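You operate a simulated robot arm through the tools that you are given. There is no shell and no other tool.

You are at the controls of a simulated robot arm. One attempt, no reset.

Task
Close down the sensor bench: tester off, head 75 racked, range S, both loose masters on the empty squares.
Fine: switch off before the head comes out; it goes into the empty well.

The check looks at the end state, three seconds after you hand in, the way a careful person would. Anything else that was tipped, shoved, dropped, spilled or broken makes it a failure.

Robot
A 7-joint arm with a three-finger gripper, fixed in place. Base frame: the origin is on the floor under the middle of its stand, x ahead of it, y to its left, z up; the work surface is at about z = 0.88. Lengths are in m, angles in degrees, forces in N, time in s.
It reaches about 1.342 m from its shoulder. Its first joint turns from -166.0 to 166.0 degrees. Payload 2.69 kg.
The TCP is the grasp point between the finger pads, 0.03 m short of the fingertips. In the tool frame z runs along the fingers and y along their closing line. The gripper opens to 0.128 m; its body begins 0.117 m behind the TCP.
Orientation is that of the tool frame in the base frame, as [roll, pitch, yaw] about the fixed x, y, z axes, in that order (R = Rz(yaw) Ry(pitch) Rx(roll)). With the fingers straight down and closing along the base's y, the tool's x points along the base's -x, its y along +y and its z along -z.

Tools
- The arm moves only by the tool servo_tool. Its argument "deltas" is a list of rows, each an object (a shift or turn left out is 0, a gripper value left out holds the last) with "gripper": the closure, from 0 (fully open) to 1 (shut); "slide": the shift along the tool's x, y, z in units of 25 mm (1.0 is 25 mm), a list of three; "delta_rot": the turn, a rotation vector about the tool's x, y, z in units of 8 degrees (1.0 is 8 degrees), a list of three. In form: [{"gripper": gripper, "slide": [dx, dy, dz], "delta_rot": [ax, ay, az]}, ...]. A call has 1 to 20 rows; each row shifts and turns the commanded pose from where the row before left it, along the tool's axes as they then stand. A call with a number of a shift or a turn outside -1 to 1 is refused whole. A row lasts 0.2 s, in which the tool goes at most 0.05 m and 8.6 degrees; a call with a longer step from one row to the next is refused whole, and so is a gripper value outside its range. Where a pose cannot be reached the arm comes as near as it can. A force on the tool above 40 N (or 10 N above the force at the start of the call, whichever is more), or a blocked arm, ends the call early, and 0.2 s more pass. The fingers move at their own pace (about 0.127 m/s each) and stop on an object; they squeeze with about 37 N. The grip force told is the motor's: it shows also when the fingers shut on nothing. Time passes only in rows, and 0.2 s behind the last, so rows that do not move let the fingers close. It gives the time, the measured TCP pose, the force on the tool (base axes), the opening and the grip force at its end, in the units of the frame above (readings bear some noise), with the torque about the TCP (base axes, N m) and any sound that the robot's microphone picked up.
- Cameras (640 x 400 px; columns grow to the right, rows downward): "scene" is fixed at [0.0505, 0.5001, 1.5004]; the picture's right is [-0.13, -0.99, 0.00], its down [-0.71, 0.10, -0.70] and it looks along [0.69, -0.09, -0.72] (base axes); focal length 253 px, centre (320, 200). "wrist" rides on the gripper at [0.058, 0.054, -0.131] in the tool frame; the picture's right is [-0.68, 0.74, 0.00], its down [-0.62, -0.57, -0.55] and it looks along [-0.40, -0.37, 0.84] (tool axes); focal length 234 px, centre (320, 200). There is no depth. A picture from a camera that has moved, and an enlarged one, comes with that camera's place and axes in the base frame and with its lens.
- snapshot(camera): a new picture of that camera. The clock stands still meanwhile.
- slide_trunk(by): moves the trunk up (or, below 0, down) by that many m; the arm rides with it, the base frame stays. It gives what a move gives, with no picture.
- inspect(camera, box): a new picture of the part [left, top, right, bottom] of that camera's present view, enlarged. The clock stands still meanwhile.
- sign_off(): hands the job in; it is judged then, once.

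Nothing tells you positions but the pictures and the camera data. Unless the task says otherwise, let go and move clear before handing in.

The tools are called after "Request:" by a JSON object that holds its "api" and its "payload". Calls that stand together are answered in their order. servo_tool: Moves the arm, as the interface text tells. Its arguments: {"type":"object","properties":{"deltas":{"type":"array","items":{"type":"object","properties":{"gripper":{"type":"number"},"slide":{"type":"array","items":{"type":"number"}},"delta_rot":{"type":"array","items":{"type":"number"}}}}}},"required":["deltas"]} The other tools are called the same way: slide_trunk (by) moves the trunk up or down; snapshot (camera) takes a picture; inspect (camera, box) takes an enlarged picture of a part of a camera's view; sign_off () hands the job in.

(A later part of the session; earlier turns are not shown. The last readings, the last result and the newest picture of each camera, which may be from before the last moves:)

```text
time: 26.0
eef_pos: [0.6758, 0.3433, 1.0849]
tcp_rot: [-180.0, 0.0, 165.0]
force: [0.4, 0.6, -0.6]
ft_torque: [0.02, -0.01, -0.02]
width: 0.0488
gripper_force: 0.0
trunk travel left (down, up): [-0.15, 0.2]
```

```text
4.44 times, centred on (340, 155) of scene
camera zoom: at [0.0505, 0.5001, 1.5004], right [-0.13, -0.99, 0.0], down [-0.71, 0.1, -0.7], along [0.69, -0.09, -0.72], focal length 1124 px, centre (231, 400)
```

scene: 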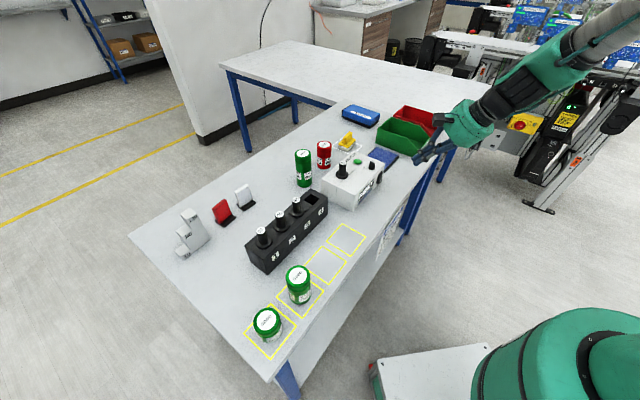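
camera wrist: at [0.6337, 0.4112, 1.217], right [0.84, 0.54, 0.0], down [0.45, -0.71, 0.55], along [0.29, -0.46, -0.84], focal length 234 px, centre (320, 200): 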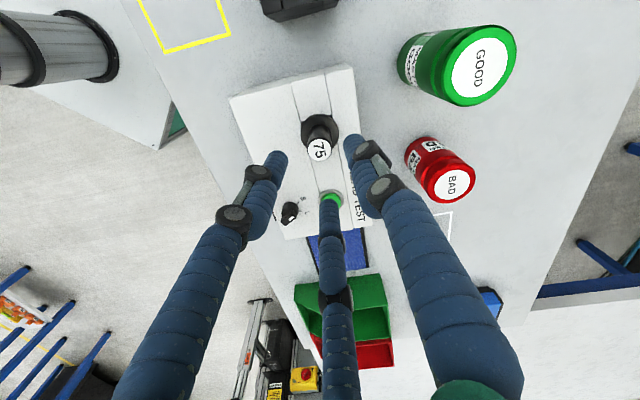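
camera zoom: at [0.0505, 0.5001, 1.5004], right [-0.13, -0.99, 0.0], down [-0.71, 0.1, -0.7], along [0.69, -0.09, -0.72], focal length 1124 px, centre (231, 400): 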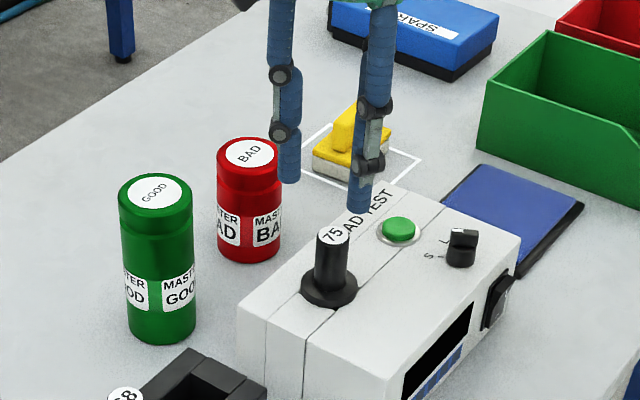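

Head 75's top projects right under the TCP. I'll descend onto the stem and close.

Request:
{"api": "servo_tool", "payload": {"deltas": [{"slide": [0, 0, 0.83]}, {"slide": [0, 0, 0.83]}, {"slide": [0, 0, 0.83]}, {"slide": [0, 0, 0.78]}, {"slide": [0, 0, 0]}]}}

Request:
{"api": "inspect", "payload": {"camera": "wrist", "box": [260, 130, 380, 230]}}

Request:
{"api": "inspect", "payload": {"camera": "scene", "box": [310, 130, 370, 190]}}

```text
time: 27.2
eef_pos: [0.6759, 0.3467, 1.0005]
tcp_rot: [-180.0, 0.0, 165.0]
force: [-0.1, 1.0, 0.1]
ft_torque: [-0.01, 0.05, 0.03]
width: 0.0484
gripper_force: 0.1
trunk travel left (down, up): [-0.15, 0.2]
```

```text
4.00 times, centred on (320, 180) of wrist
camera zoom: at [0.6347, 0.4126, 1.1329], right [0.84, 0.54, 0.0], down [0.45, -0.71, 0.55], along [0.29, -0.46, -0.84], focal length 937 px, centre (320, 280)
```

zoom: 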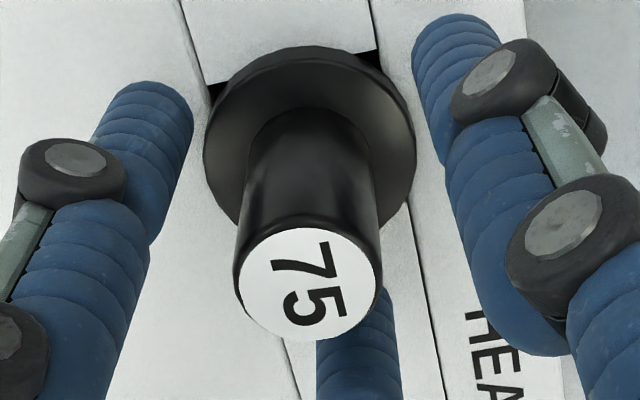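

```text
6.67 times, centred on (340, 160) of scene
camera zoom: at [0.0505, 0.5001, 1.5004], right [-0.13, -0.99, 0.0], down [-0.71, 0.1, -0.7], along [0.69, -0.09, -0.72], focal length 1686 px, centre (187, 467)
```

zoom: 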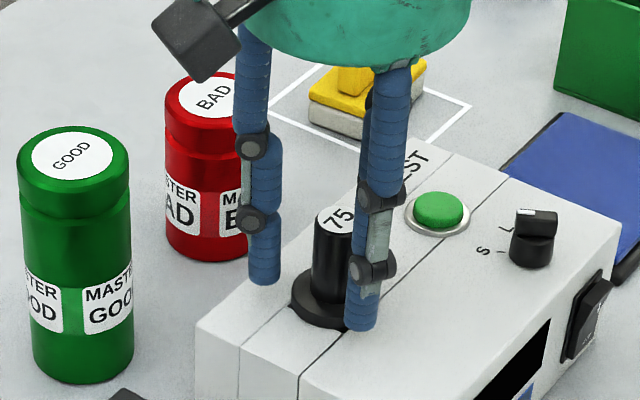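

The head is about 1.3 mm off the fingers' centre, so I'll nudge over and close on the stem.

Request:
{"api": "servo_tool", "payload": {"deltas": [{"slide": [0.035, -0.038, 0]}, {"gripper": 0.78}, {"gripper": 0.84}, {"gripper": 0.95}, {"gripper": 0.95}, {"gripper": 0.95}]}}

Request:
{"api": "inspect", "payload": {"camera": "wrist", "box": [260, 130, 380, 230]}}

```text
time: 28.6
eef_pos: [0.6745, 0.343, 1.0006]
tcp_rot: [180.0, 0.0, 165.1]
force: [8.4, -19.0, -0.9]
ft_torque: [-0.56, -0.22, -0.09]
width: 0.0221
gripper_force: 36.8
trunk travel left (down, up): [-0.15, 0.2]
```

```text
4.00 times, centred on (320, 180) of wrist
camera zoom: at [0.634, 0.4104, 1.1332], right [0.84, 0.54, 0.0], down [0.45, -0.71, 0.55], along [0.29, -0.46, -0.84], focal length 937 px, centre (320, 280)
```

zoom: 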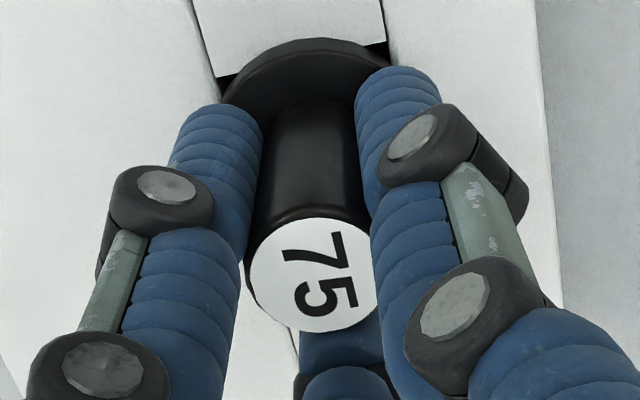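

There's a lateral force of about 20 N because the grip is not quite centred. I'll relax the command toward the head to remove it before lifting.

Request:
{"api": "servo_tool", "payload": {"deltas": [{"slide": [-0.062, -0.079, 0]}, {"slide": [0, 0, 0]}]}}

```text
time: 29.2
eef_pos: [0.6752, 0.3435, 1.0015]
tcp_rot: [179.9, -0.1, 165.0]
force: [-0.5, 6.0, -2.4]
ft_torque: [0.24, 0.1, -0.05]
width: 0.0218
gripper_force: 37.4
trunk travel left (down, up): [-0.15, 0.2]
```

Request:
{"api": "servo_tool", "payload": {"deltas": [{"slide": [0.006, 0.023, 0]}, {"slide": [0, 0, -0.2]}, {"slide": [0, 0, -0.2]}, {"slide": [0, 0, -0.2]}, {"slide": [0, 0, -0.2]}, {"slide": [0, 0, 0]}]}}

Request:
{"api": "inspect", "payload": {"camera": "scene", "box": [310, 130, 370, 190]}}

```text
time: 30.6
eef_pos: [0.6757, 0.3423, 1.0219]
tcp_rot: [-180.0, 0.0, 165.0]
force: [0.6, -0.9, -0.5]
ft_torque: [-0.02, -0.02, 0.02]
width: 0.022
gripper_force: 37.2
trunk travel left (down, up): [-0.15, 0.2]
```

```text
6.67 times, centred on (340, 160) of scene
camera zoom: at [0.0505, 0.5001, 1.5004], right [-0.13, -0.99, 0.0], down [-0.71, 0.1, -0.7], along [0.69, -0.09, -0.72], focal length 1686 px, centre (187, 467)
```

zoom: 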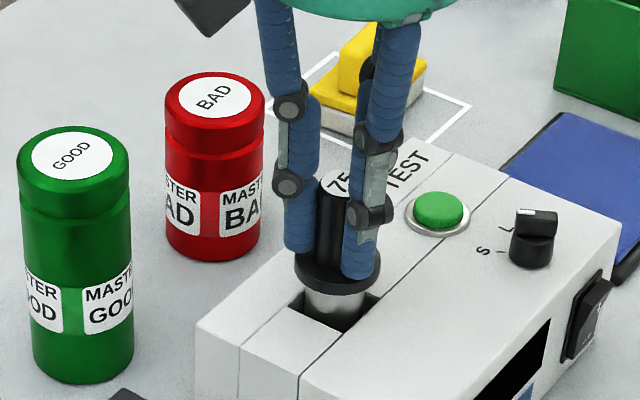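

It's lifting cleanly; the plug is a round metal cylinder. I'll keep raising until it's fully clear.

Request:
{"api": "servo_tool", "payload": {"deltas": [{"slide": [0, 0, -0.4]}, {"slide": [0, 0, -0.4]}, {"slide": [0, 0, -0.4]}, {"slide": [0, 0, -0.4]}, {"slide": [0, 0, -0.4]}, {"slide": [0, 0, -0.4]}, {"slide": [0, 0, -0.4]}, {"slide": [0, 0, -0.4]}, {"slide": [0, 0, 0]}]}}

Request:
{"api": "inspect", "payload": {"camera": "scene", "box": [290, 90, 390, 190]}}

Request:
{"api": "inspect", "payload": {"camera": "scene", "box": [240, 180, 340, 280]}}

Request:
{"api": "snapshot", "payload": {"camera": "wrist"}}

```text
time: 32.6
eef_pos: [0.6767, 0.3423, 1.1012]
tcp_rot: [-180.0, -0.1, 165.0]
force: [0.3, 0.6, -0.3]
ft_torque: [0.0, -0.01, 0.05]
width: 0.0221
gripper_force: 36.6
trunk travel left (down, up): [-0.15, 0.2]
```

```text
4.00 times, centred on (340, 140) of scene
camera zoom: at [0.0505, 0.5001, 1.5004], right [-0.13, -0.99, 0.0], down [-0.71, 0.1, -0.7], along [0.69, -0.09, -0.72], focal length 1012 px, centre (240, 440)
```

zoom: 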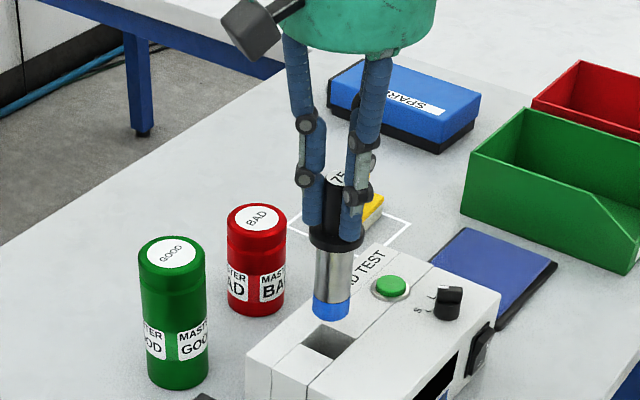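

```text
4.00 times, centred on (290, 230) of scene
camera zoom: at [0.0505, 0.5001, 1.5004], right [-0.13, -0.99, 0.0], down [-0.71, 0.1, -0.7], along [0.69, -0.09, -0.72], focal length 1012 px, centre (440, 80)
```

zoom: 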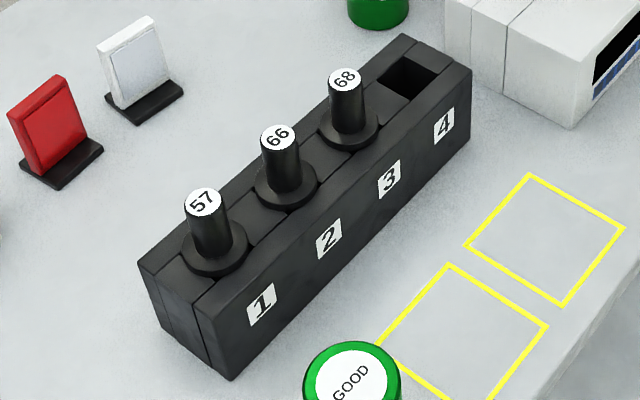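

```text
taken
camera wrist: at [0.6348, 0.41, 1.2343], right [0.84, 0.54, 0.0], down [0.45, -0.71, 0.55], along [0.29, -0.46, -0.84], focal length 234 px, centre (320, 200)
```

wrist: 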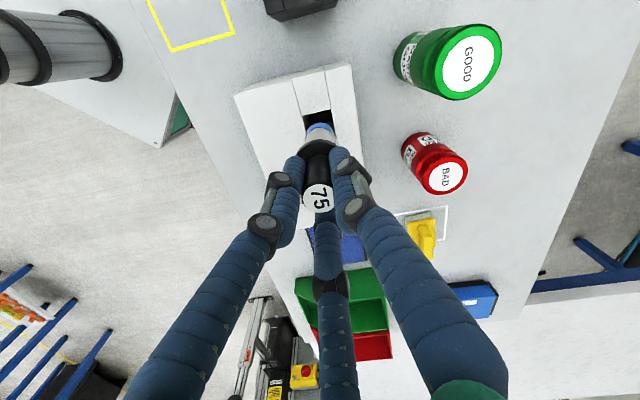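

Head 75 is out, with a roughly 65 mm long round plug. I'll raise it a little more and measure the empty well 4 in the rack.

Request:
{"api": "inspect", "payload": {"camera": "scene", "box": [290, 180, 330, 210]}}

Request:
{"api": "inspect", "payload": {"camera": "scene", "box": [320, 150, 360, 180]}}

```text
13.33 times, centred on (310, 195) of scene
camera zoom: at [0.0505, 0.5001, 1.5004], right [-0.13, -0.99, 0.0], down [-0.71, 0.1, -0.7], along [0.69, -0.09, -0.72], focal length 3373 px, centre (453, 267)
```

zoom: 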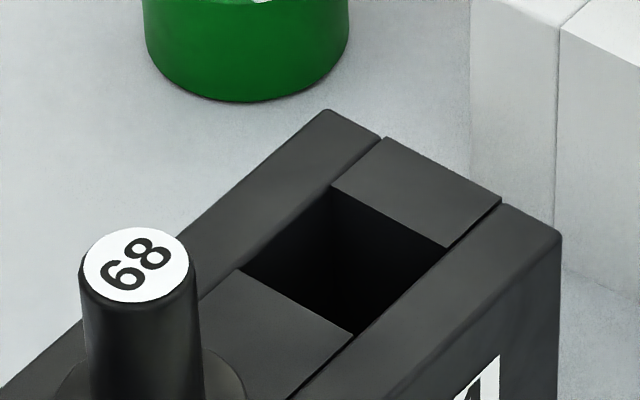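

```text
13.33 times, centred on (340, 165) of scene
camera zoom: at [0.0505, 0.5001, 1.5004], right [-0.13, -0.99, 0.0], down [-0.71, 0.1, -0.7], along [0.69, -0.09, -0.72], focal length 3373 px, centre (53, 667)
```

zoom: 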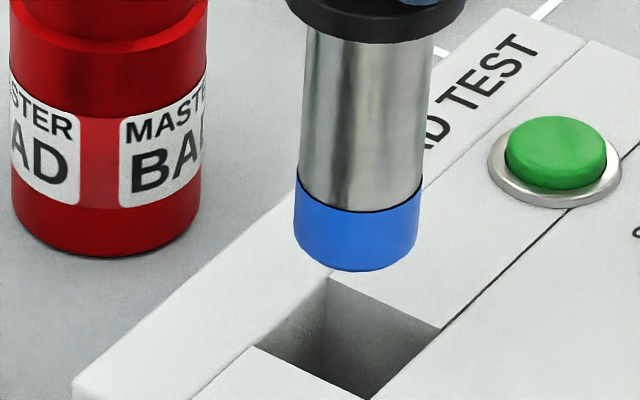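

Next I'll carry the head to above well 4, raising it as I go, and use the wrist camera to refine the alignment.

Request:
{"api": "servo_tool", "payload": {"deltas": [{"slide": [0, 0, -0.8]}, {"slide": [0, 0, -0.8]}, {"slide": [0.6213, 0.4238, 0]}, {"slide": [0.6213, 0.4238, 0]}, {"slide": [0.6213, 0.4238, 0]}, {"slide": [0.6213, 0.4238, 0]}, {"slide": [0.6213, 0.4238, 0]}, {"slide": [0.6213, 0.4238, 0]}, {"slide": [0.6213, 0.4238, 0]}, {"slide": [0.6213, 0.4238, 0]}, {"slide": [0, 0, 0]}, {"slide": [0, 0, 0]}]}}

Request:
{"api": "snapshot", "payload": {"camera": "wrist"}}

Request:
{"api": "inspect", "payload": {"camera": "wrist", "box": [260, 60, 380, 160]}}

Request:
{"api": "inspect", "payload": {"camera": "scene", "box": [260, 130, 360, 230]}}

```text
time: 35.2
eef_pos: [0.5797, 0.4559, 1.1437]
tcp_rot: [180.0, 0.0, 165.0]
force: [-0.5, 0.7, -1.2]
ft_torque: [0.01, 0.02, 0.01]
width: 0.0221
gripper_force: 37.2
trunk travel left (down, up): [-0.15, 0.2]
```

```text
taken
camera wrist: at [0.5373, 0.5232, 1.2754], right [0.84, 0.54, 0.0], down [0.45, -0.71, 0.55], along [0.29, -0.46, -0.84], focal length 234 px, centre (320, 200)
```

wrist: 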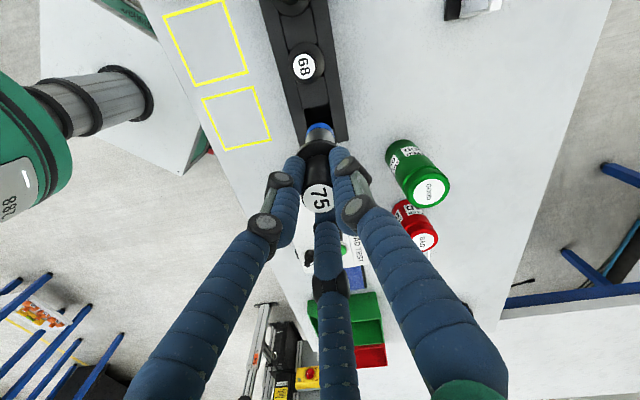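

```text
4.00 times, centred on (320, 110) of wrist
camera zoom: at [0.5373, 0.5232, 1.2754], right [0.84, 0.54, 0.0], down [0.45, -0.71, 0.55], along [0.29, -0.46, -0.84], focal length 937 px, centre (320, 560)
```

zoom: 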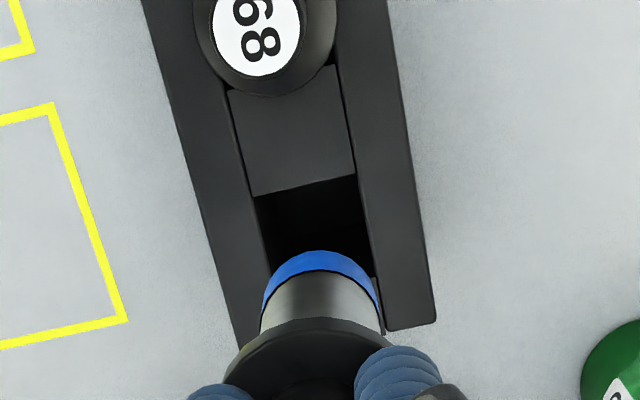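

```text
4.00 times, centred on (310, 180) of scene
camera zoom: at [0.0505, 0.5001, 1.5004], right [-0.13, -0.99, 0.0], down [-0.71, 0.1, -0.7], along [0.69, -0.09, -0.72], focal length 1012 px, centre (360, 280)
```

zoom: 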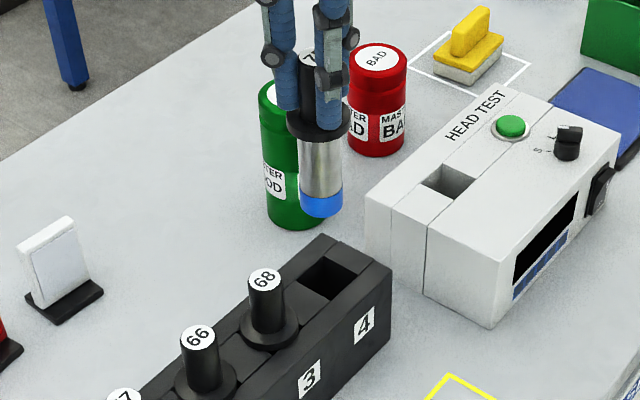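

Well 4's centre comes out at (0.5795, 0.4555) from both cameras, within about 1 mm of the current TCP. I'll lower until the tip is just above the well and re-check alignment.

Request:
{"api": "servo_tool", "payload": {"deltas": [{"slide": [0, 0, 0.8]}, {"slide": [0, 0, 0.8]}, {"slide": [0, 0, 0.8]}, {"slide": [0, 0, 0]}]}}

Request:
{"api": "inspect", "payload": {"camera": "wrist", "box": [280, 80, 360, 150]}}

Request:
{"api": "inspect", "payload": {"camera": "scene", "box": [285, 160, 335, 210]}}

```text
time: 36.2
eef_pos: [0.5785, 0.4572, 1.082]
tcp_rot: [-179.9, 0.0, 164.9]
force: [-0.1, -0.4, -0.8]
ft_torque: [0.0, 0.02, 0.02]
width: 0.0217
gripper_force: 36.6
trunk travel left (down, up): [-0.15, 0.2]
```

```text
5.71 times, centred on (320, 115) of wrist
camera zoom: at [0.5366, 0.5246, 1.2138], right [0.84, 0.54, 0.0], down [0.45, -0.71, 0.55], along [0.29, -0.46, -0.84], focal length 1338 px, centre (320, 686)
```

zoom: 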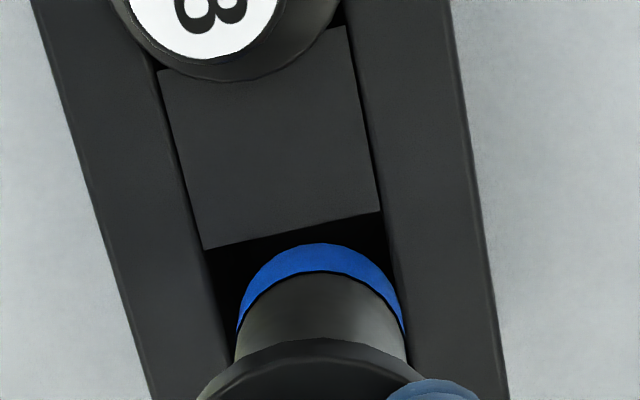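

```text
8.00 times, centred on (310, 185) of scene
camera zoom: at [0.0505, 0.5001, 1.5004], right [-0.13, -0.99, 0.0], down [-0.71, 0.1, -0.7], along [0.69, -0.09, -0.72], focal length 2024 px, centre (400, 320)
```

zoom: 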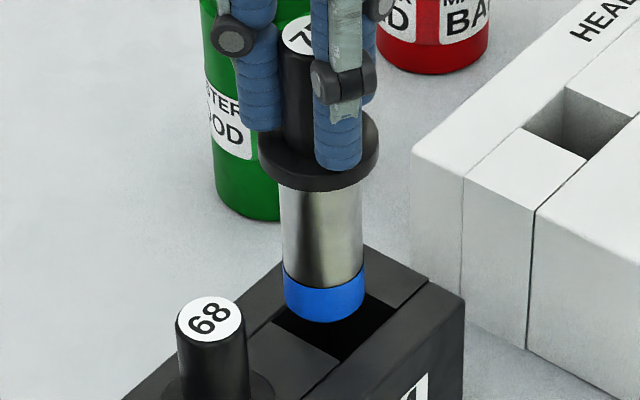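

The two views agree the tip must move about 3 mm in −y (≈ +s) to centre on the well. I'll correct and lower a little more, then check again.

Request:
{"api": "servo_tool", "payload": {"deltas": [{"slide": [-0.061, -0.12, 0]}, {"slide": [0, 0, 0.3]}, {"slide": [0, 0, 0]}, {"slide": [0, 0, 0]}]}}

Request:
{"api": "inspect", "payload": {"camera": "wrist", "box": [280, 80, 360, 150]}}

Request:
{"api": "inspect", "payload": {"camera": "scene", "box": [285, 160, 335, 210]}}

```text
time: 37.2
eef_pos: [0.5793, 0.4528, 1.0746]
tcp_rot: [-180.0, 0.1, 165.0]
force: [-0.7, 0.3, -0.5]
ft_torque: [-0.01, -0.01, 0.01]
width: 0.022
gripper_force: 36.9
trunk travel left (down, up): [-0.15, 0.2]
```

```text
5.71 times, centred on (320, 115) of wrist
camera zoom: at [0.5376, 0.5209, 1.2062], right [0.84, 0.54, 0.0], down [0.45, -0.71, 0.55], along [0.29, -0.46, -0.84], focal length 1338 px, centre (320, 686)
```

zoom: 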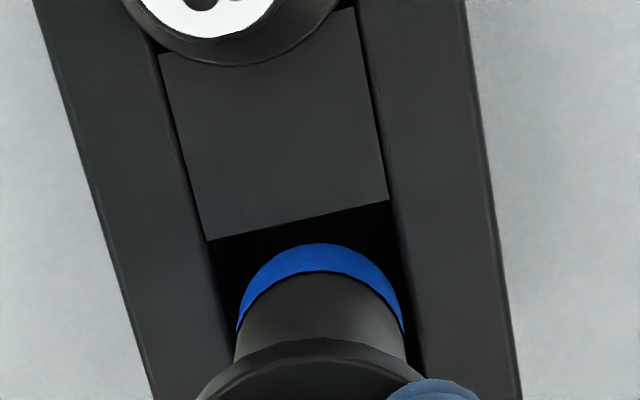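

```text
8.00 times, centred on (310, 185) of scene
camera zoom: at [0.0505, 0.5001, 1.5004], right [-0.13, -0.99, 0.0], down [-0.71, 0.1, -0.7], along [0.69, -0.09, -0.72], focal length 2024 px, centre (400, 320)
```

zoom: 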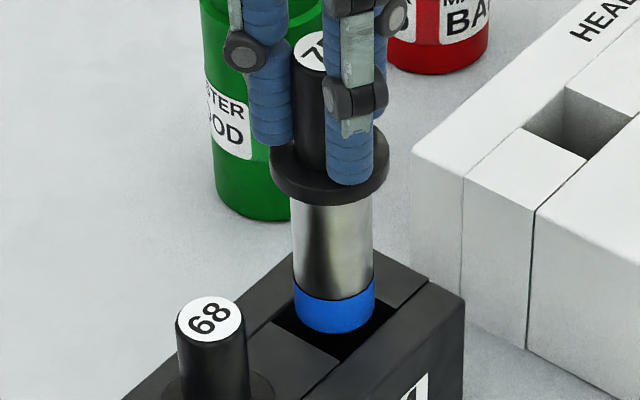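

The tip is now centred on the well within about 1 mm in both views. I'll lower slowly and watch the forces.

Request:
{"api": "servo_tool", "payload": {"deltas": [{"slide": [0, 0, 0.2]}, {"slide": [0, 0, 0.2]}, {"slide": [0, 0, 0.2]}, {"slide": [0, 0, 0.2]}, {"slide": [0, 0, 0.2]}, {"slide": [0, 0, 0]}]}}

Request:
{"api": "inspect", "payload": {"camera": "scene", "box": [285, 160, 335, 210]}}

Request:
{"api": "inspect", "payload": {"camera": "wrist", "box": [280, 80, 360, 150]}}

```text
time: 38.6
eef_pos: [0.5789, 0.4545, 1.0481]
tcp_rot: [-180.0, 0.0, 165.0]
force: [-0.8, 0.3, -1.8]
ft_torque: [0.0, -0.03, 0.01]
width: 0.0225
gripper_force: 36.6
trunk travel left (down, up): [-0.15, 0.2]
```

```text
8.00 times, centred on (310, 185) of scene
camera zoom: at [0.0505, 0.5001, 1.5004], right [-0.13, -0.99, 0.0], down [-0.71, 0.1, -0.7], along [0.69, -0.09, -0.72], focal length 2024 px, centre (400, 320)
```

zoom: 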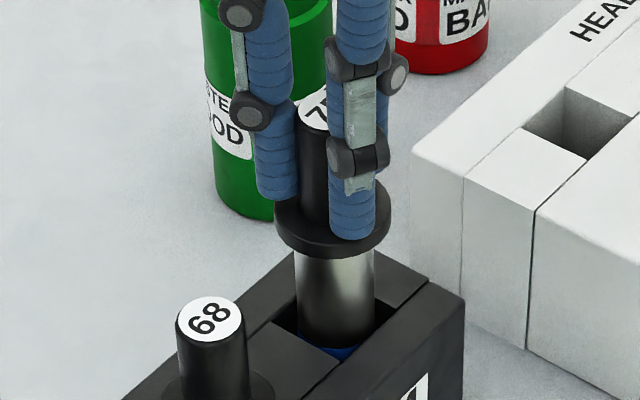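

```text
5.71 times, centred on (320, 115) of wrist
camera zoom: at [0.5378, 0.5204, 1.1807], right [0.84, 0.54, 0.0], down [0.45, -0.71, 0.55], along [0.29, -0.46, -0.84], focal length 1338 px, centre (320, 686)
```

zoom: 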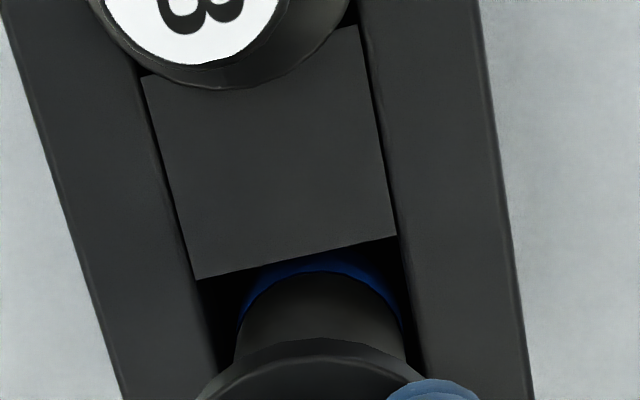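

The plug has entered the well with no side force. I'll continue down.

Request:
{"api": "servo_tool", "payload": {"deltas": [{"slide": [0, 0, 0.24]}, {"slide": [0, 0, 0.24]}, {"slide": [0, 0, 0.24]}, {"slide": [0, 0, 0.24]}, {"slide": [0, 0, 0.24]}, {"slide": [0, 0, 0.24]}, {"slide": [0, 0, 0.2]}, {"slide": [0, 0, 0]}]}}

Request:
{"api": "inspect", "payload": {"camera": "scene", "box": [285, 160, 335, 210]}}

```text
time: 40.4
eef_pos: [0.579, 0.4526, 1.0086]
tcp_rot: [180.0, 0.0, 165.0]
force: [-0.7, 0.2, -0.3]
ft_torque: [0.03, 0.01, 0.02]
width: 0.0217
gripper_force: 36.9
trunk travel left (down, up): [-0.15, 0.2]
```

```text
8.00 times, centred on (310, 185) of scene
camera zoom: at [0.0505, 0.5001, 1.5004], right [-0.13, -0.99, 0.0], down [-0.71, 0.1, -0.7], along [0.69, -0.09, -0.72], focal length 2024 px, centre (400, 320)
```

zoom: 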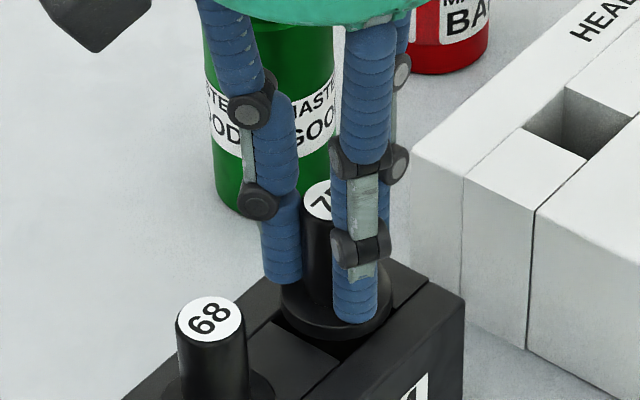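

About 8 mm remain. I'll step down gently until the collar seats.

Request:
{"api": "servo_tool", "payload": {"deltas": [{"slide": [0, 0, 0.1]}, {"slide": [0, 0, 0.1]}, {"slide": [0, 0, 0.06]}, {"slide": [0, 0, 0]}]}}

Request:
{"api": "inspect", "payload": {"camera": "scene", "box": [285, 160, 335, 210]}}

```text
time: 41.4
eef_pos: [0.5792, 0.4525, 1.001]
tcp_rot: [180.0, -0.1, 165.1]
force: [0.1, 0.0, -0.6]
ft_torque: [0.03, 0.01, 0.03]
width: 0.0222
gripper_force: 37.3
trunk travel left (down, up): [-0.15, 0.2]
```

```text
8.00 times, centred on (310, 185) of scene
camera zoom: at [0.0505, 0.5001, 1.5004], right [-0.13, -0.99, 0.0], down [-0.71, 0.1, -0.7], along [0.69, -0.09, -0.72], focal length 2024 px, centre (400, 320)
```

zoom: 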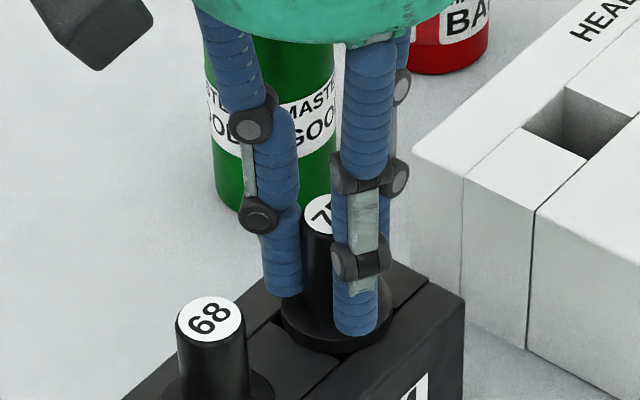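

Request:
{"api": "servo_tool", "payload": {"deltas": [{"slide": [0, 0, 0.06]}, {"slide": [0, 0, 0.06]}, {"slide": [0, 0, 0.04]}, {"slide": [0, 0, 0]}]}}

Request:
{"api": "inspect", "payload": {"camera": "scene", "box": [295, 175, 335, 210]}}

```text
time: 42.4
eef_pos: [0.579, 0.4524, 1.0]
tcp_rot: [179.8, 0.1, 164.9]
force: [-6.0, -7.1, 30.8]
ft_torque: [-0.19, 0.16, -0.07]
width: 0.022
gripper_force: 37.1
trunk travel left (down, up): [-0.15, 0.2]
```

```text
11.43 times, centred on (315, 192) of scene
camera zoom: at [0.0505, 0.5001, 1.5004], right [-0.13, -0.99, 0.0], down [-0.71, 0.1, -0.7], along [0.69, -0.09, -0.72], focal length 2891 px, centre (377, 286)
```

zoom: 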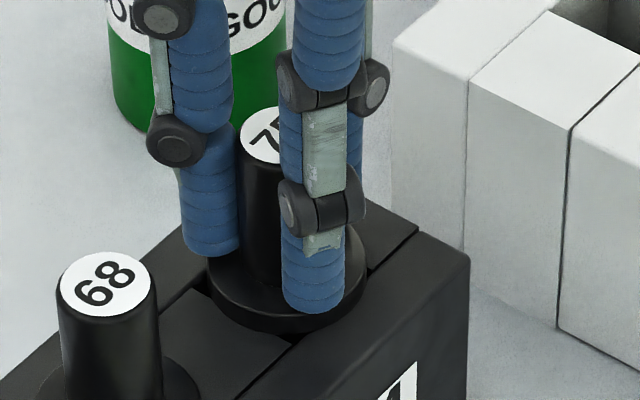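

Seated, with contact force felt at the expected height. I'll back off the downward pressure, then release and rise.

Request:
{"api": "servo_tool", "payload": {"deltas": [{"slide": [0, 0, -0.11]}, {"slide": [0, 0, 0]}]}}

Request:
{"api": "servo_tool", "payload": {"deltas": [{"gripper": 0.8}, {"gripper": 0.68}, {"gripper": 0.65}, {"slide": [0, 0, -0.2]}, {"slide": [0, 0, -0.4]}, {"slide": [0, 0, -0.8]}, {"slide": [0, 0, -0.8]}, {"slide": [0, 0, -0.8]}, {"slide": [0, 0, 0]}]}}

Request:
{"api": "inspect", "payload": {"camera": "scene", "box": [240, 170, 340, 270]}}

Request:
{"api": "snapshot", "payload": {"camera": "wrist"}}

```text
time: 43.0
eef_pos: [0.5784, 0.4529, 0.9998]
tcp_rot: [180.0, 0.0, 165.0]
force: [0.3, 2.0, 12.1]
ft_torque: [0.33, -0.39, -0.1]
width: 0.0222
gripper_force: 36.8
trunk travel left (down, up): [-0.15, 0.2]
```

```text
time: 45.0
eef_pos: [0.5777, 0.4521, 1.0753]
tcp_rot: [-180.0, -0.1, 165.0]
force: [-0.2, 0.2, 1.2]
ft_torque: [0.04, 0.04, 0.01]
width: 0.045
gripper_force: 0.1
trunk travel left (down, up): [-0.15, 0.2]
```

```text
4.00 times, centred on (290, 220) of scene
camera zoom: at [0.0505, 0.5001, 1.5004], right [-0.13, -0.99, 0.0], down [-0.71, 0.1, -0.7], along [0.69, -0.09, -0.72], focal length 1012 px, centre (440, 120)
```

zoom: 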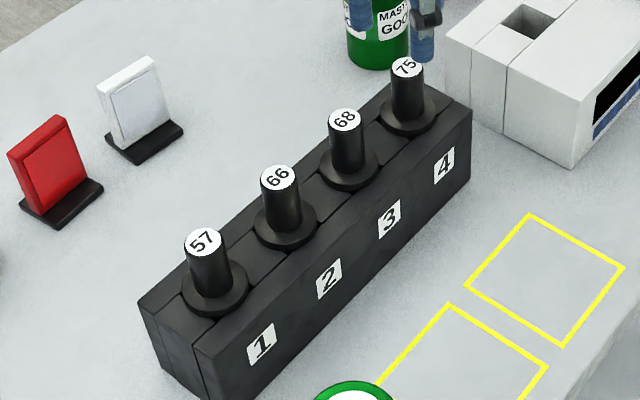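

```text
taken
camera wrist: at [0.5359, 0.5203, 1.2082], right [0.84, 0.54, 0.0], down [0.45, -0.71, 0.55], along [0.29, -0.46, -0.84], focal length 234 px, centre (320, 200)
```

wrist: 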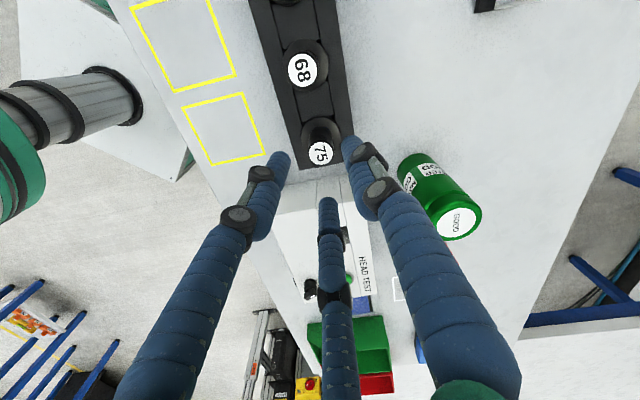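

Head 75 is seated in well 4 like its neighbours. Next is the loose green master near (0.747, 0.466); I'll move over it with the fingers open wider.

Request:
{"api": "servo_tool", "payload": {"deltas": [{"slide": [0, 0, -0.8]}, {"slide": [-0.8, 0.2875, -0.1]}, {"gripper": 0.25, "slide": [-0.8, 0.2875, -0.1]}, {"slide": [-0.8, 0.2875, -0.1]}, {"slide": [-0.8, 0.2875, -0.1]}, {"slide": [-0.8, 0.2875, -0.1]}, {"slide": [-0.8, 0.2875, -0.1]}, {"slide": [-0.8, 0.2875, -0.1]}, {"slide": [-0.79, 0.2875, -0.1]}, {"slide": [0, 0, 0]}, {"slide": [0, 0, 0]}]}}

Request:
{"api": "snapshot", "payload": {"camera": "wrist"}}

Request:
{"api": "inspect", "payload": {"camera": "scene", "box": [250, 90, 370, 200]}}

```text
time: 47.4
eef_pos: [0.7487, 0.4679, 1.1153]
tcp_rot: [-180.0, 0.0, 165.0]
force: [-0.1, 0.0, -0.1]
ft_torque: [0.02, -0.02, -0.03]
width: 0.096
gripper_force: 0.1
trunk travel left (down, up): [-0.15, 0.2]
```

```text
taken
camera wrist: at [0.7079, 0.5348, 1.2475], right [0.84, 0.54, 0.0], down [0.45, -0.71, 0.55], along [0.29, -0.46, -0.84], focal length 234 px, centre (320, 200)
```

wrist: 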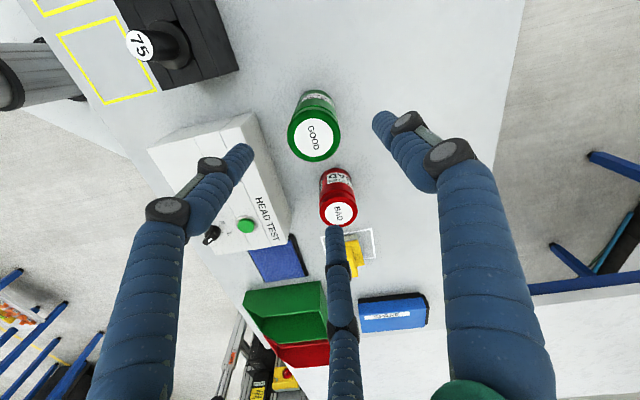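

```text
3.64 times, centred on (310, 145) of scene
camera zoom: at [0.0505, 0.5001, 1.5004], right [-0.13, -0.99, 0.0], down [-0.71, 0.1, -0.7], along [0.69, -0.09, -0.72], focal length 920 px, centre (356, 400)
```

zoom: 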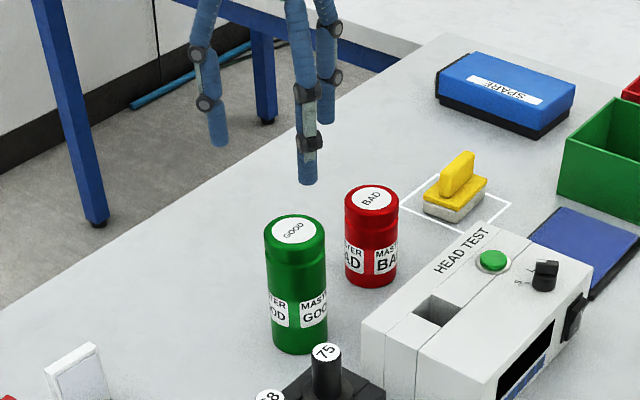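

Request:
{"api": "inspect", "payload": {"camera": "wrist", "box": [260, 80, 380, 180]}}

Request:
{"api": "inspect", "payload": {"camera": "wrist", "box": [280, 150, 400, 250]}}

```text
4.00 times, centred on (320, 130) of wrist
camera zoom: at [0.7079, 0.5348, 1.2475], right [0.84, 0.54, 0.0], down [0.45, -0.71, 0.55], along [0.29, -0.46, -0.84], focal length 937 px, centre (320, 480)
```

zoom: 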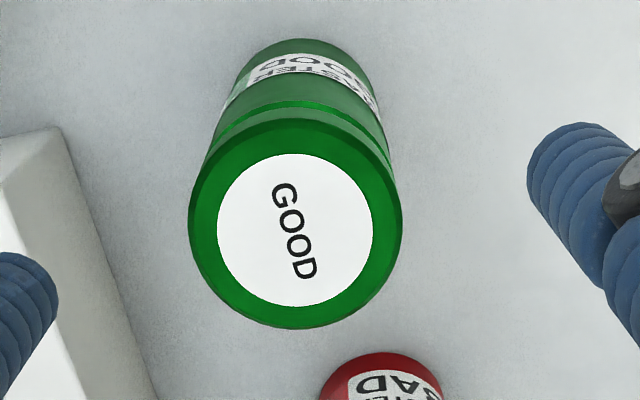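

```text
4.00 times, centred on (340, 200) of wrist
camera zoom: at [0.7079, 0.5348, 1.2475], right [0.84, 0.54, 0.0], down [0.45, -0.71, 0.55], along [0.29, -0.46, -0.84], focal length 937 px, centre (240, 200)
```

zoom: 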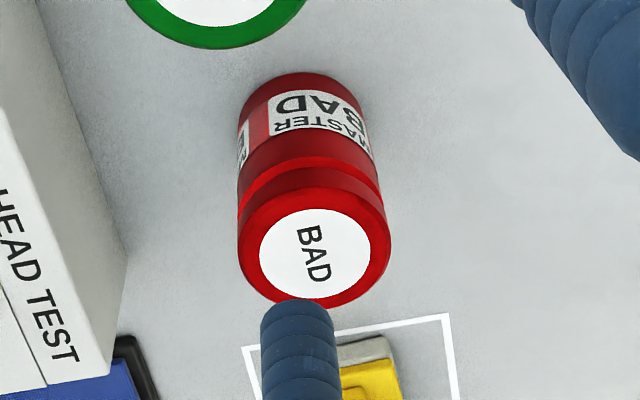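

The green master's axis is at about (0.7447, 0.4652), diameter ≈57 mm, top at z≈1.007. I'll centre over it and descend to mid-body.

Request:
{"api": "servo_tool", "payload": {"deltas": [{"slide": [0.126, -0.146, 0]}, {"slide": [0, 0, 0.83]}, {"slide": [0, 0, 0.83]}, {"slide": [0, 0, 0.83]}, {"slide": [0, 0, 0.83]}, {"slide": [0, 0, 0]}]}}

Request:
{"api": "snapshot", "payload": {"camera": "wrist"}}

```text
time: 48.8
eef_pos: [0.7448, 0.4662, 1.0328]
tcp_rot: [-180.0, 0.0, 165.0]
force: [0.9, -0.9, 0.2]
ft_torque: [-0.04, 0.04, 0.02]
width: 0.0959
gripper_force: 0.0
trunk travel left (down, up): [-0.15, 0.2]
```

```text
taken
camera wrist: at [0.7036, 0.533, 1.1636], right [0.84, 0.54, 0.0], down [0.45, -0.71, 0.55], along [0.29, -0.46, -0.84], focal length 234 px, centre (320, 200)
```

wrist: 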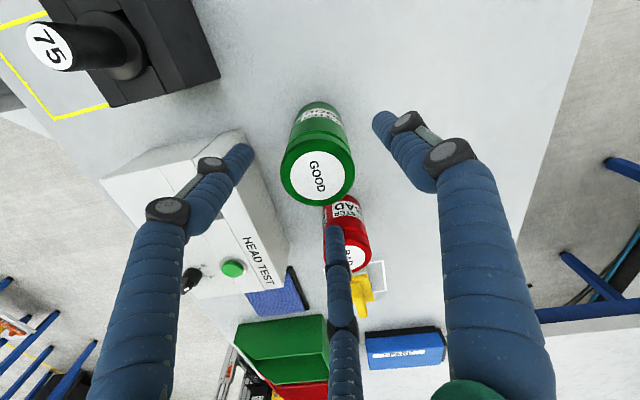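

Well centred. Continuing down to mid-body and closing.

Request:
{"api": "servo_tool", "payload": {"deltas": [{"slide": [0, 0, 0.83]}, {"slide": [0, 0, 0.83]}, {"slide": [0, 0, 0.83]}, {"slide": [0, 0, 0.8]}, {"slide": [0, 0, 0]}]}}

Request:
{"api": "snapshot", "payload": {"camera": "wrist"}}

Request:
{"api": "inspect", "payload": {"camera": "scene", "box": [260, 100, 370, 200]}}

```text
time: 50.0
eef_pos: [0.7445, 0.4654, 0.9505]
tcp_rot: [-180.0, 0.0, 164.9]
force: [0.1, -0.3, -0.1]
ft_torque: [-0.03, 0.0, 0.01]
width: 0.096
gripper_force: 0.0
trunk travel left (down, up): [-0.15, 0.2]
```

```text
taken
camera wrist: at [0.7034, 0.532, 1.0814], right [0.84, 0.54, 0.0], down [0.45, -0.71, 0.55], along [0.29, -0.46, -0.84], focal length 234 px, centre (320, 200)
```

wrist: 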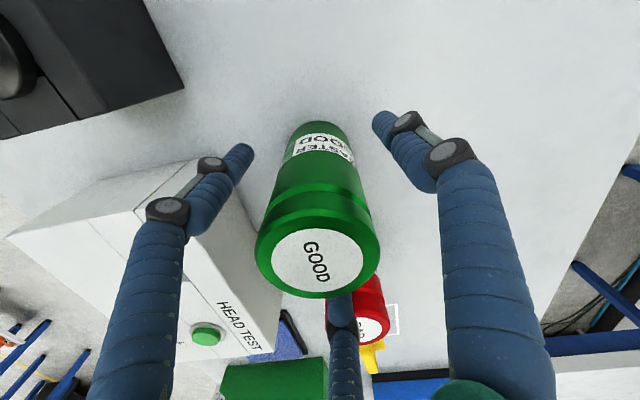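

```text
4.00 times, centred on (315, 150) of scene
camera zoom: at [0.0505, 0.5001, 1.5004], right [-0.13, -0.99, 0.0], down [-0.71, 0.1, -0.7], along [0.69, -0.09, -0.72], focal length 1012 px, centre (340, 400)
```

zoom: 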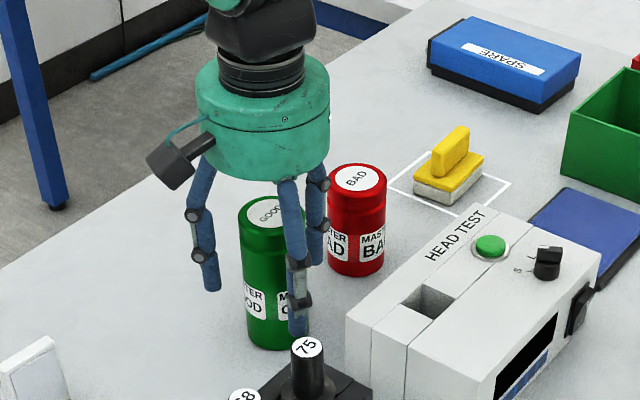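

Request:
{"api": "servo_tool", "payload": {"deltas": [{"gripper": 0.42}, {"gripper": 0.5}, {"gripper": 0.54}, {"gripper": 0.58}, {"gripper": 0.7}, {"gripper": 0.7}, {"gripper": 0.7}]}}

Request:
{"api": "snapshot", "payload": {"camera": "wrist"}}

```text
time: 51.6
eef_pos: [0.7445, 0.4647, 0.9504]
tcp_rot: [180.0, 0.0, 165.1]
force: [-0.7, -1.2, 0.4]
ft_torque: [-0.1, 0.07, 0.03]
width: 0.0543
gripper_force: 37.3
trunk travel left (down, up): [-0.15, 0.2]
```

```text
taken
camera wrist: at [0.7031, 0.5318, 1.082], right [0.84, 0.54, 0.0], down [0.45, -0.71, 0.55], along [0.29, -0.46, -0.84], focal length 234 px, centre (320, 200)
```

wrist: 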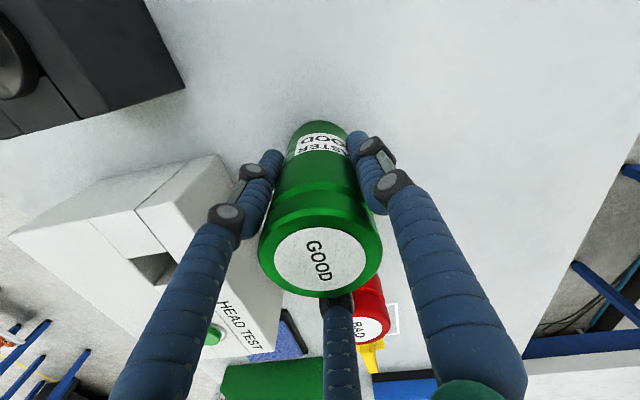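

Gripped at 54 mm. I'll lift a little and check the weight and grip.

Request:
{"api": "servo_tool", "payload": {"deltas": [{"slide": [0, 0, -0.2]}, {"slide": [0, 0, -0.3]}, {"slide": [0, 0, -0.4]}, {"slide": [0, 0, 0]}]}}

Request:
{"api": "inspect", "payload": {"camera": "scene", "box": [260, 100, 370, 200]}}

```text
time: 52.6
eef_pos: [0.7446, 0.4649, 0.9735]
tcp_rot: [-179.9, 0.0, 165.0]
force: [0.2, 0.7, -3.8]
ft_torque: [0.02, -0.04, -0.01]
width: 0.0544
gripper_force: 37.2
trunk travel left (down, up): [-0.15, 0.2]
```

```text
4.00 times, centred on (315, 150) of scene
camera zoom: at [0.0505, 0.5001, 1.5004], right [-0.13, -0.99, 0.0], down [-0.71, 0.1, -0.7], along [0.69, -0.09, -0.72], focal length 1012 px, centre (340, 400)
```

zoom: 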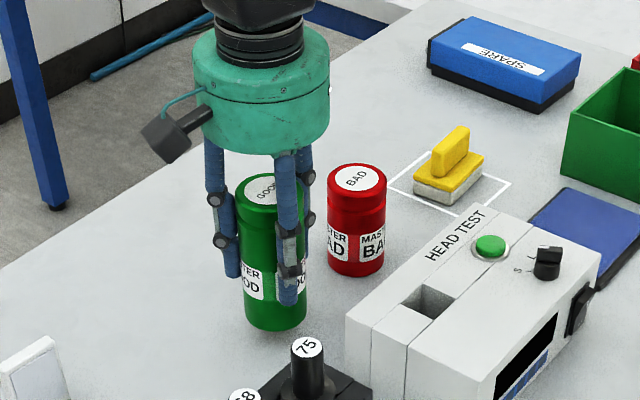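

The load is about 4 N and steady. I'll lift well above the rack heads, then carry it over square 3.

Request:
{"api": "servo_tool", "payload": {"deltas": [{"slide": [0, 0, -0.83]}, {"slide": [0, 0, -0.83]}, {"slide": [0, 0, -0.83]}, {"slide": [0, 0, -0.83]}, {"slide": [0, 0, -0.83]}, {"slide": [0, 0, -0.83]}, {"slide": [0, 0, -0.83]}, {"slide": [0, 0, -0.83]}, {"slide": [0, 0, 0]}]}}

Request:
{"api": "servo_tool", "payload": {"deltas": [{"slide": [0.45, -0.15, 0]}, {"slide": [0.876, -0.301, 0]}, {"slide": [0.876, -0.301, 0]}, {"slide": [0.876, -0.301, 0]}, {"slide": [0.876, -0.301, 0]}, {"slide": [0.876, -0.301, 0]}, {"slide": [0.876, -0.301, 0]}, {"slide": [0.876, -0.301, 0]}, {"slide": [0.876, -0.301, 0]}, {"slide": [0.876, -0.301, 0]}, {"slide": [0.876, -0.301, 0]}, {"slide": [0.876, -0.301, 0]}, {"slide": [0.876, -0.301, 0]}, {"slide": [0.876, -0.301, 0]}, {"slide": [0.876, -0.301, 0]}, {"slide": [0.426, -0.151, 0]}, {"slide": [0, 0, 0]}]}}

Request:
{"api": "snapshot", "payload": {"camera": "wrist"}}

Request:
{"api": "snapshot", "payload": {"camera": "scene"}}

```text
time: 54.6
eef_pos: [0.7463, 0.4654, 1.1379]
tcp_rot: [-180.0, -0.1, 165.1]
force: [-0.2, 0.1, -3.9]
ft_torque: [0.01, 0.0, 0.03]
width: 0.0545
gripper_force: 37.3
trunk travel left (down, up): [-0.15, 0.2]
```

```text
time: 58.2
eef_pos: [0.3977, 0.4395, 1.1391]
tcp_rot: [-179.9, 0.1, 165.0]
force: [0.1, -0.4, -3.7]
ft_torque: [0.01, -0.03, 0.02]
width: 0.0545
gripper_force: 37.0
trunk travel left (down, up): [-0.15, 0.2]
```

```text
taken
camera wrist: at [0.3565, 0.5085, 1.2699], right [0.84, 0.54, 0.0], down [0.45, -0.71, 0.55], along [0.29, -0.46, -0.84], focal length 234 px, centre (320, 200)
```

wrist: 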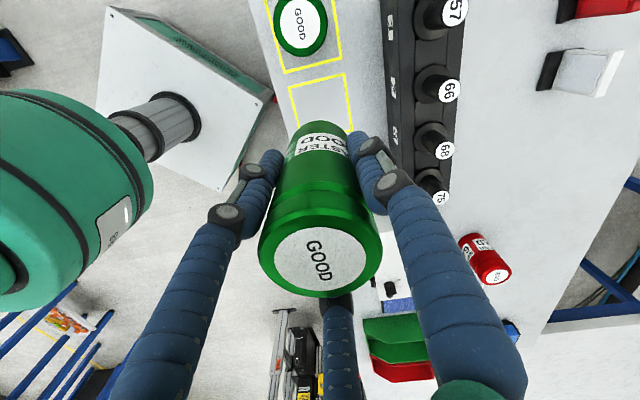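

```text
taken
```

scene: 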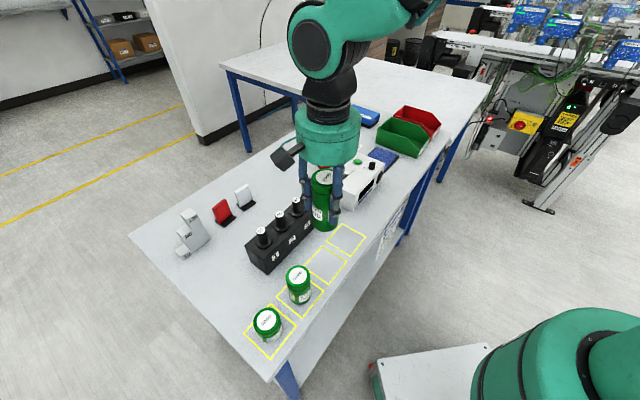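

I'm over square 3. I'll zoom in to get the exact square positions from both cameras.

Request:
{"api": "inspect", "payload": {"camera": "wrist", "box": [250, 40, 370, 140]}}

Request:
{"api": "inspect", "payload": {"camera": "scene", "box": [270, 210, 370, 310]}}

```text
4.00 times, centred on (310, 90) of wrist
camera zoom: at [0.3565, 0.5085, 1.2699], right [0.84, 0.54, 0.0], down [0.45, -0.71, 0.55], along [0.29, -0.46, -0.84], focal length 937 px, centre (360, 640)
```

zoom: 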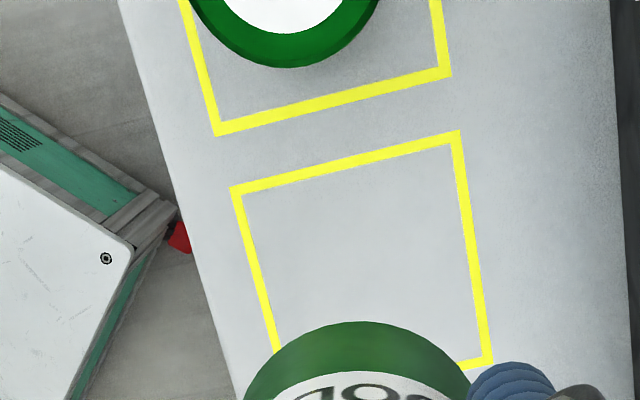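

```text
4.00 times, centred on (320, 260) of scene
camera zoom: at [0.0505, 0.5001, 1.5004], right [-0.13, -0.99, 0.0], down [-0.71, 0.1, -0.7], along [0.69, -0.09, -0.72], focal length 1012 px, centre (320, -40)
```

zoom: 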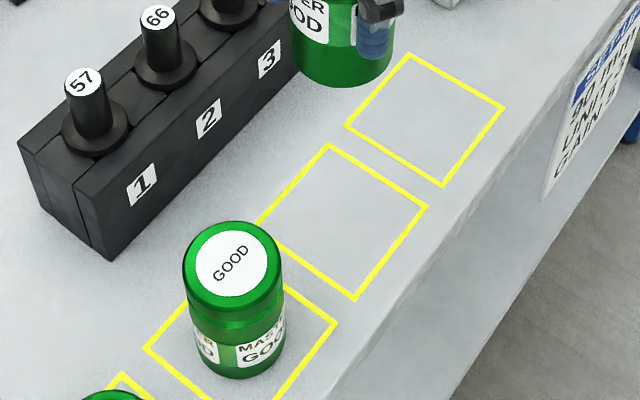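

Square 3's centre is at about (0.402, 0.440). I'll centre over it and lower to just above the surface.

Request:
{"api": "servo_tool", "payload": {"deltas": [{"slide": [-0.16, 0.076, 0]}, {"slide": [0, 0, 0.8]}, {"slide": [0, 0, 0.8]}, {"slide": [0, 0, 0.8]}, {"slide": [0, 0, 0.8]}, {"slide": [0, 0, 0.8]}, {"slide": [0, 0, 0.8]}, {"slide": [0, 0, 0.8]}, {"slide": [0, 0, 0.8]}, {"slide": [0, 0, 0.6]}, {"slide": [0, 0, 0]}]}}

Request:
{"api": "inspect", "payload": {"camera": "scene", "box": [250, 180, 380, 310]}}

Request:
{"api": "snapshot", "payload": {"camera": "wrist"}}

```text
time: 60.6
eef_pos: [0.404, 0.4416, 0.963]
tcp_rot: [-180.0, 0.0, 165.1]
force: [-0.2, 0.6, -3.9]
ft_torque: [0.0, 0.03, 0.02]
width: 0.0544
gripper_force: 36.7
trunk travel left (down, up): [-0.15, 0.2]
```

```text
3.08 times, centred on (315, 245) of scene
camera zoom: at [0.0505, 0.5001, 1.5004], right [-0.13, -0.99, 0.0], down [-0.71, 0.1, -0.7], along [0.69, -0.09, -0.72], focal length 778 px, centre (335, 62)
```

zoom: 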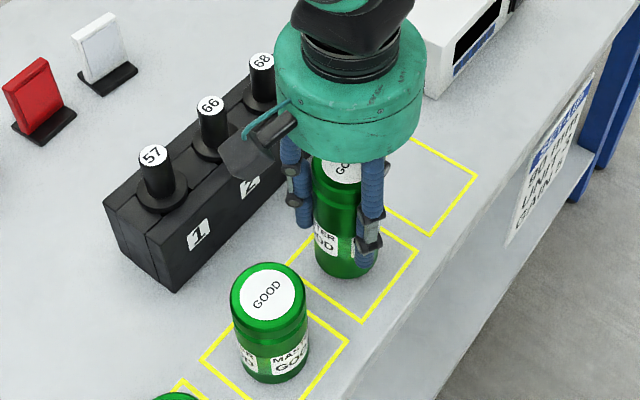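

```text
taken
camera wrist: at [0.3628, 0.51, 1.0945], right [0.84, 0.54, 0.0], down [0.45, -0.71, 0.55], along [0.29, -0.46, -0.84], focal length 234 px, centre (320, 200)
```

wrist: 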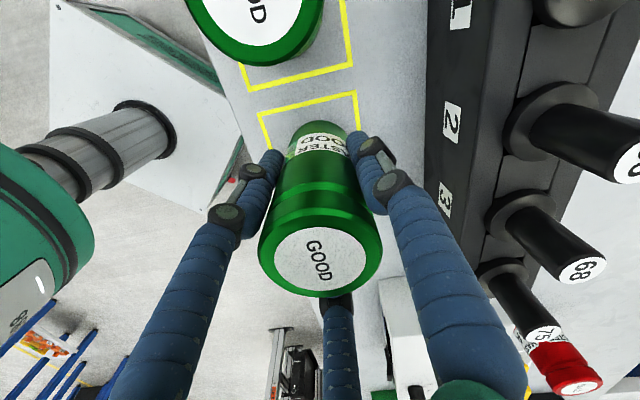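

Centred over square 3 with roughly 12 mm to go. Lowering gently to contact.

Request:
{"api": "servo_tool", "payload": {"deltas": [{"slide": [0, 0, 0.2]}, {"slide": [0, 0, 0.16]}, {"slide": [0, 0, 0.06]}, {"slide": [0, 0, 0.04]}, {"slide": [0, 0, 0]}]}}

```text
time: 61.8
eef_pos: [0.4014, 0.4414, 0.9526]
tcp_rot: [-180.0, 0.0, 165.0]
force: [1.3, -0.1, -5.4]
ft_torque: [0.02, 0.03, -0.02]
width: 0.0546
gripper_force: 37.2
trunk travel left (down, up): [-0.15, 0.2]
```

Request:
{"api": "servo_tool", "payload": {"deltas": [{"slide": [0, 0, 0.04]}, {"slide": [0, 0, 0.04]}, {"slide": [0, 0, 0.02]}, {"slide": [0, 0, 0]}]}}

```text
time: 62.8
eef_pos: [0.4018, 0.4423, 0.951]
tcp_rot: [179.9, -0.1, 165.0]
force: [2.2, -4.2, 9.7]
ft_torque: [-0.43, 0.12, 0.12]
width: 0.0541
gripper_force: 36.6
trunk travel left (down, up): [-0.15, 0.2]
```

The can is resting on the bench. I'll open gradually and retreat straight up.

Request:
{"api": "servo_tool", "payload": {"deltas": [{"slide": [0, 0, -0.04]}, {"gripper": 0.54}, {"gripper": 0.48}, {"gripper": 0.4}, {"gripper": 0.32}, {"gripper": 0.32}, {"slide": [0, 0, 0]}]}}

Request:
{"api": "inspect", "payload": {"camera": "scene", "box": [250, 180, 380, 310]}}

Request:
{"api": "snapshot", "payload": {"camera": "wrist"}}

```text
time: 64.4
eef_pos: [0.4021, 0.4411, 0.9504]
tcp_rot: [-180.0, 0.0, 165.0]
force: [-0.3, 0.6, 0.3]
ft_torque: [0.01, -0.03, 0.03]
width: 0.087
gripper_force: 0.1
trunk travel left (down, up): [-0.15, 0.2]
```

```text
3.08 times, centred on (315, 245) of scene
camera zoom: at [0.0505, 0.5001, 1.5004], right [-0.13, -0.99, 0.0], down [-0.71, 0.1, -0.7], along [0.69, -0.09, -0.72], focal length 778 px, centre (335, 62)
```

zoom: 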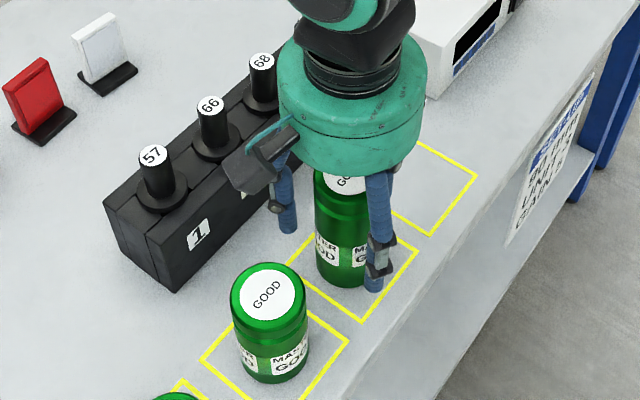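

```text
taken
camera wrist: at [0.3606, 0.509, 1.0824], right [0.84, 0.54, 0.0], down [0.45, -0.71, 0.55], along [0.29, -0.46, -0.84], focal length 234 px, centre (320, 200)
```

wrist: 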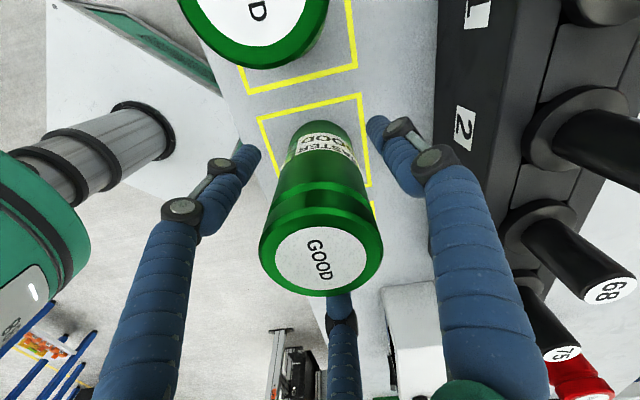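

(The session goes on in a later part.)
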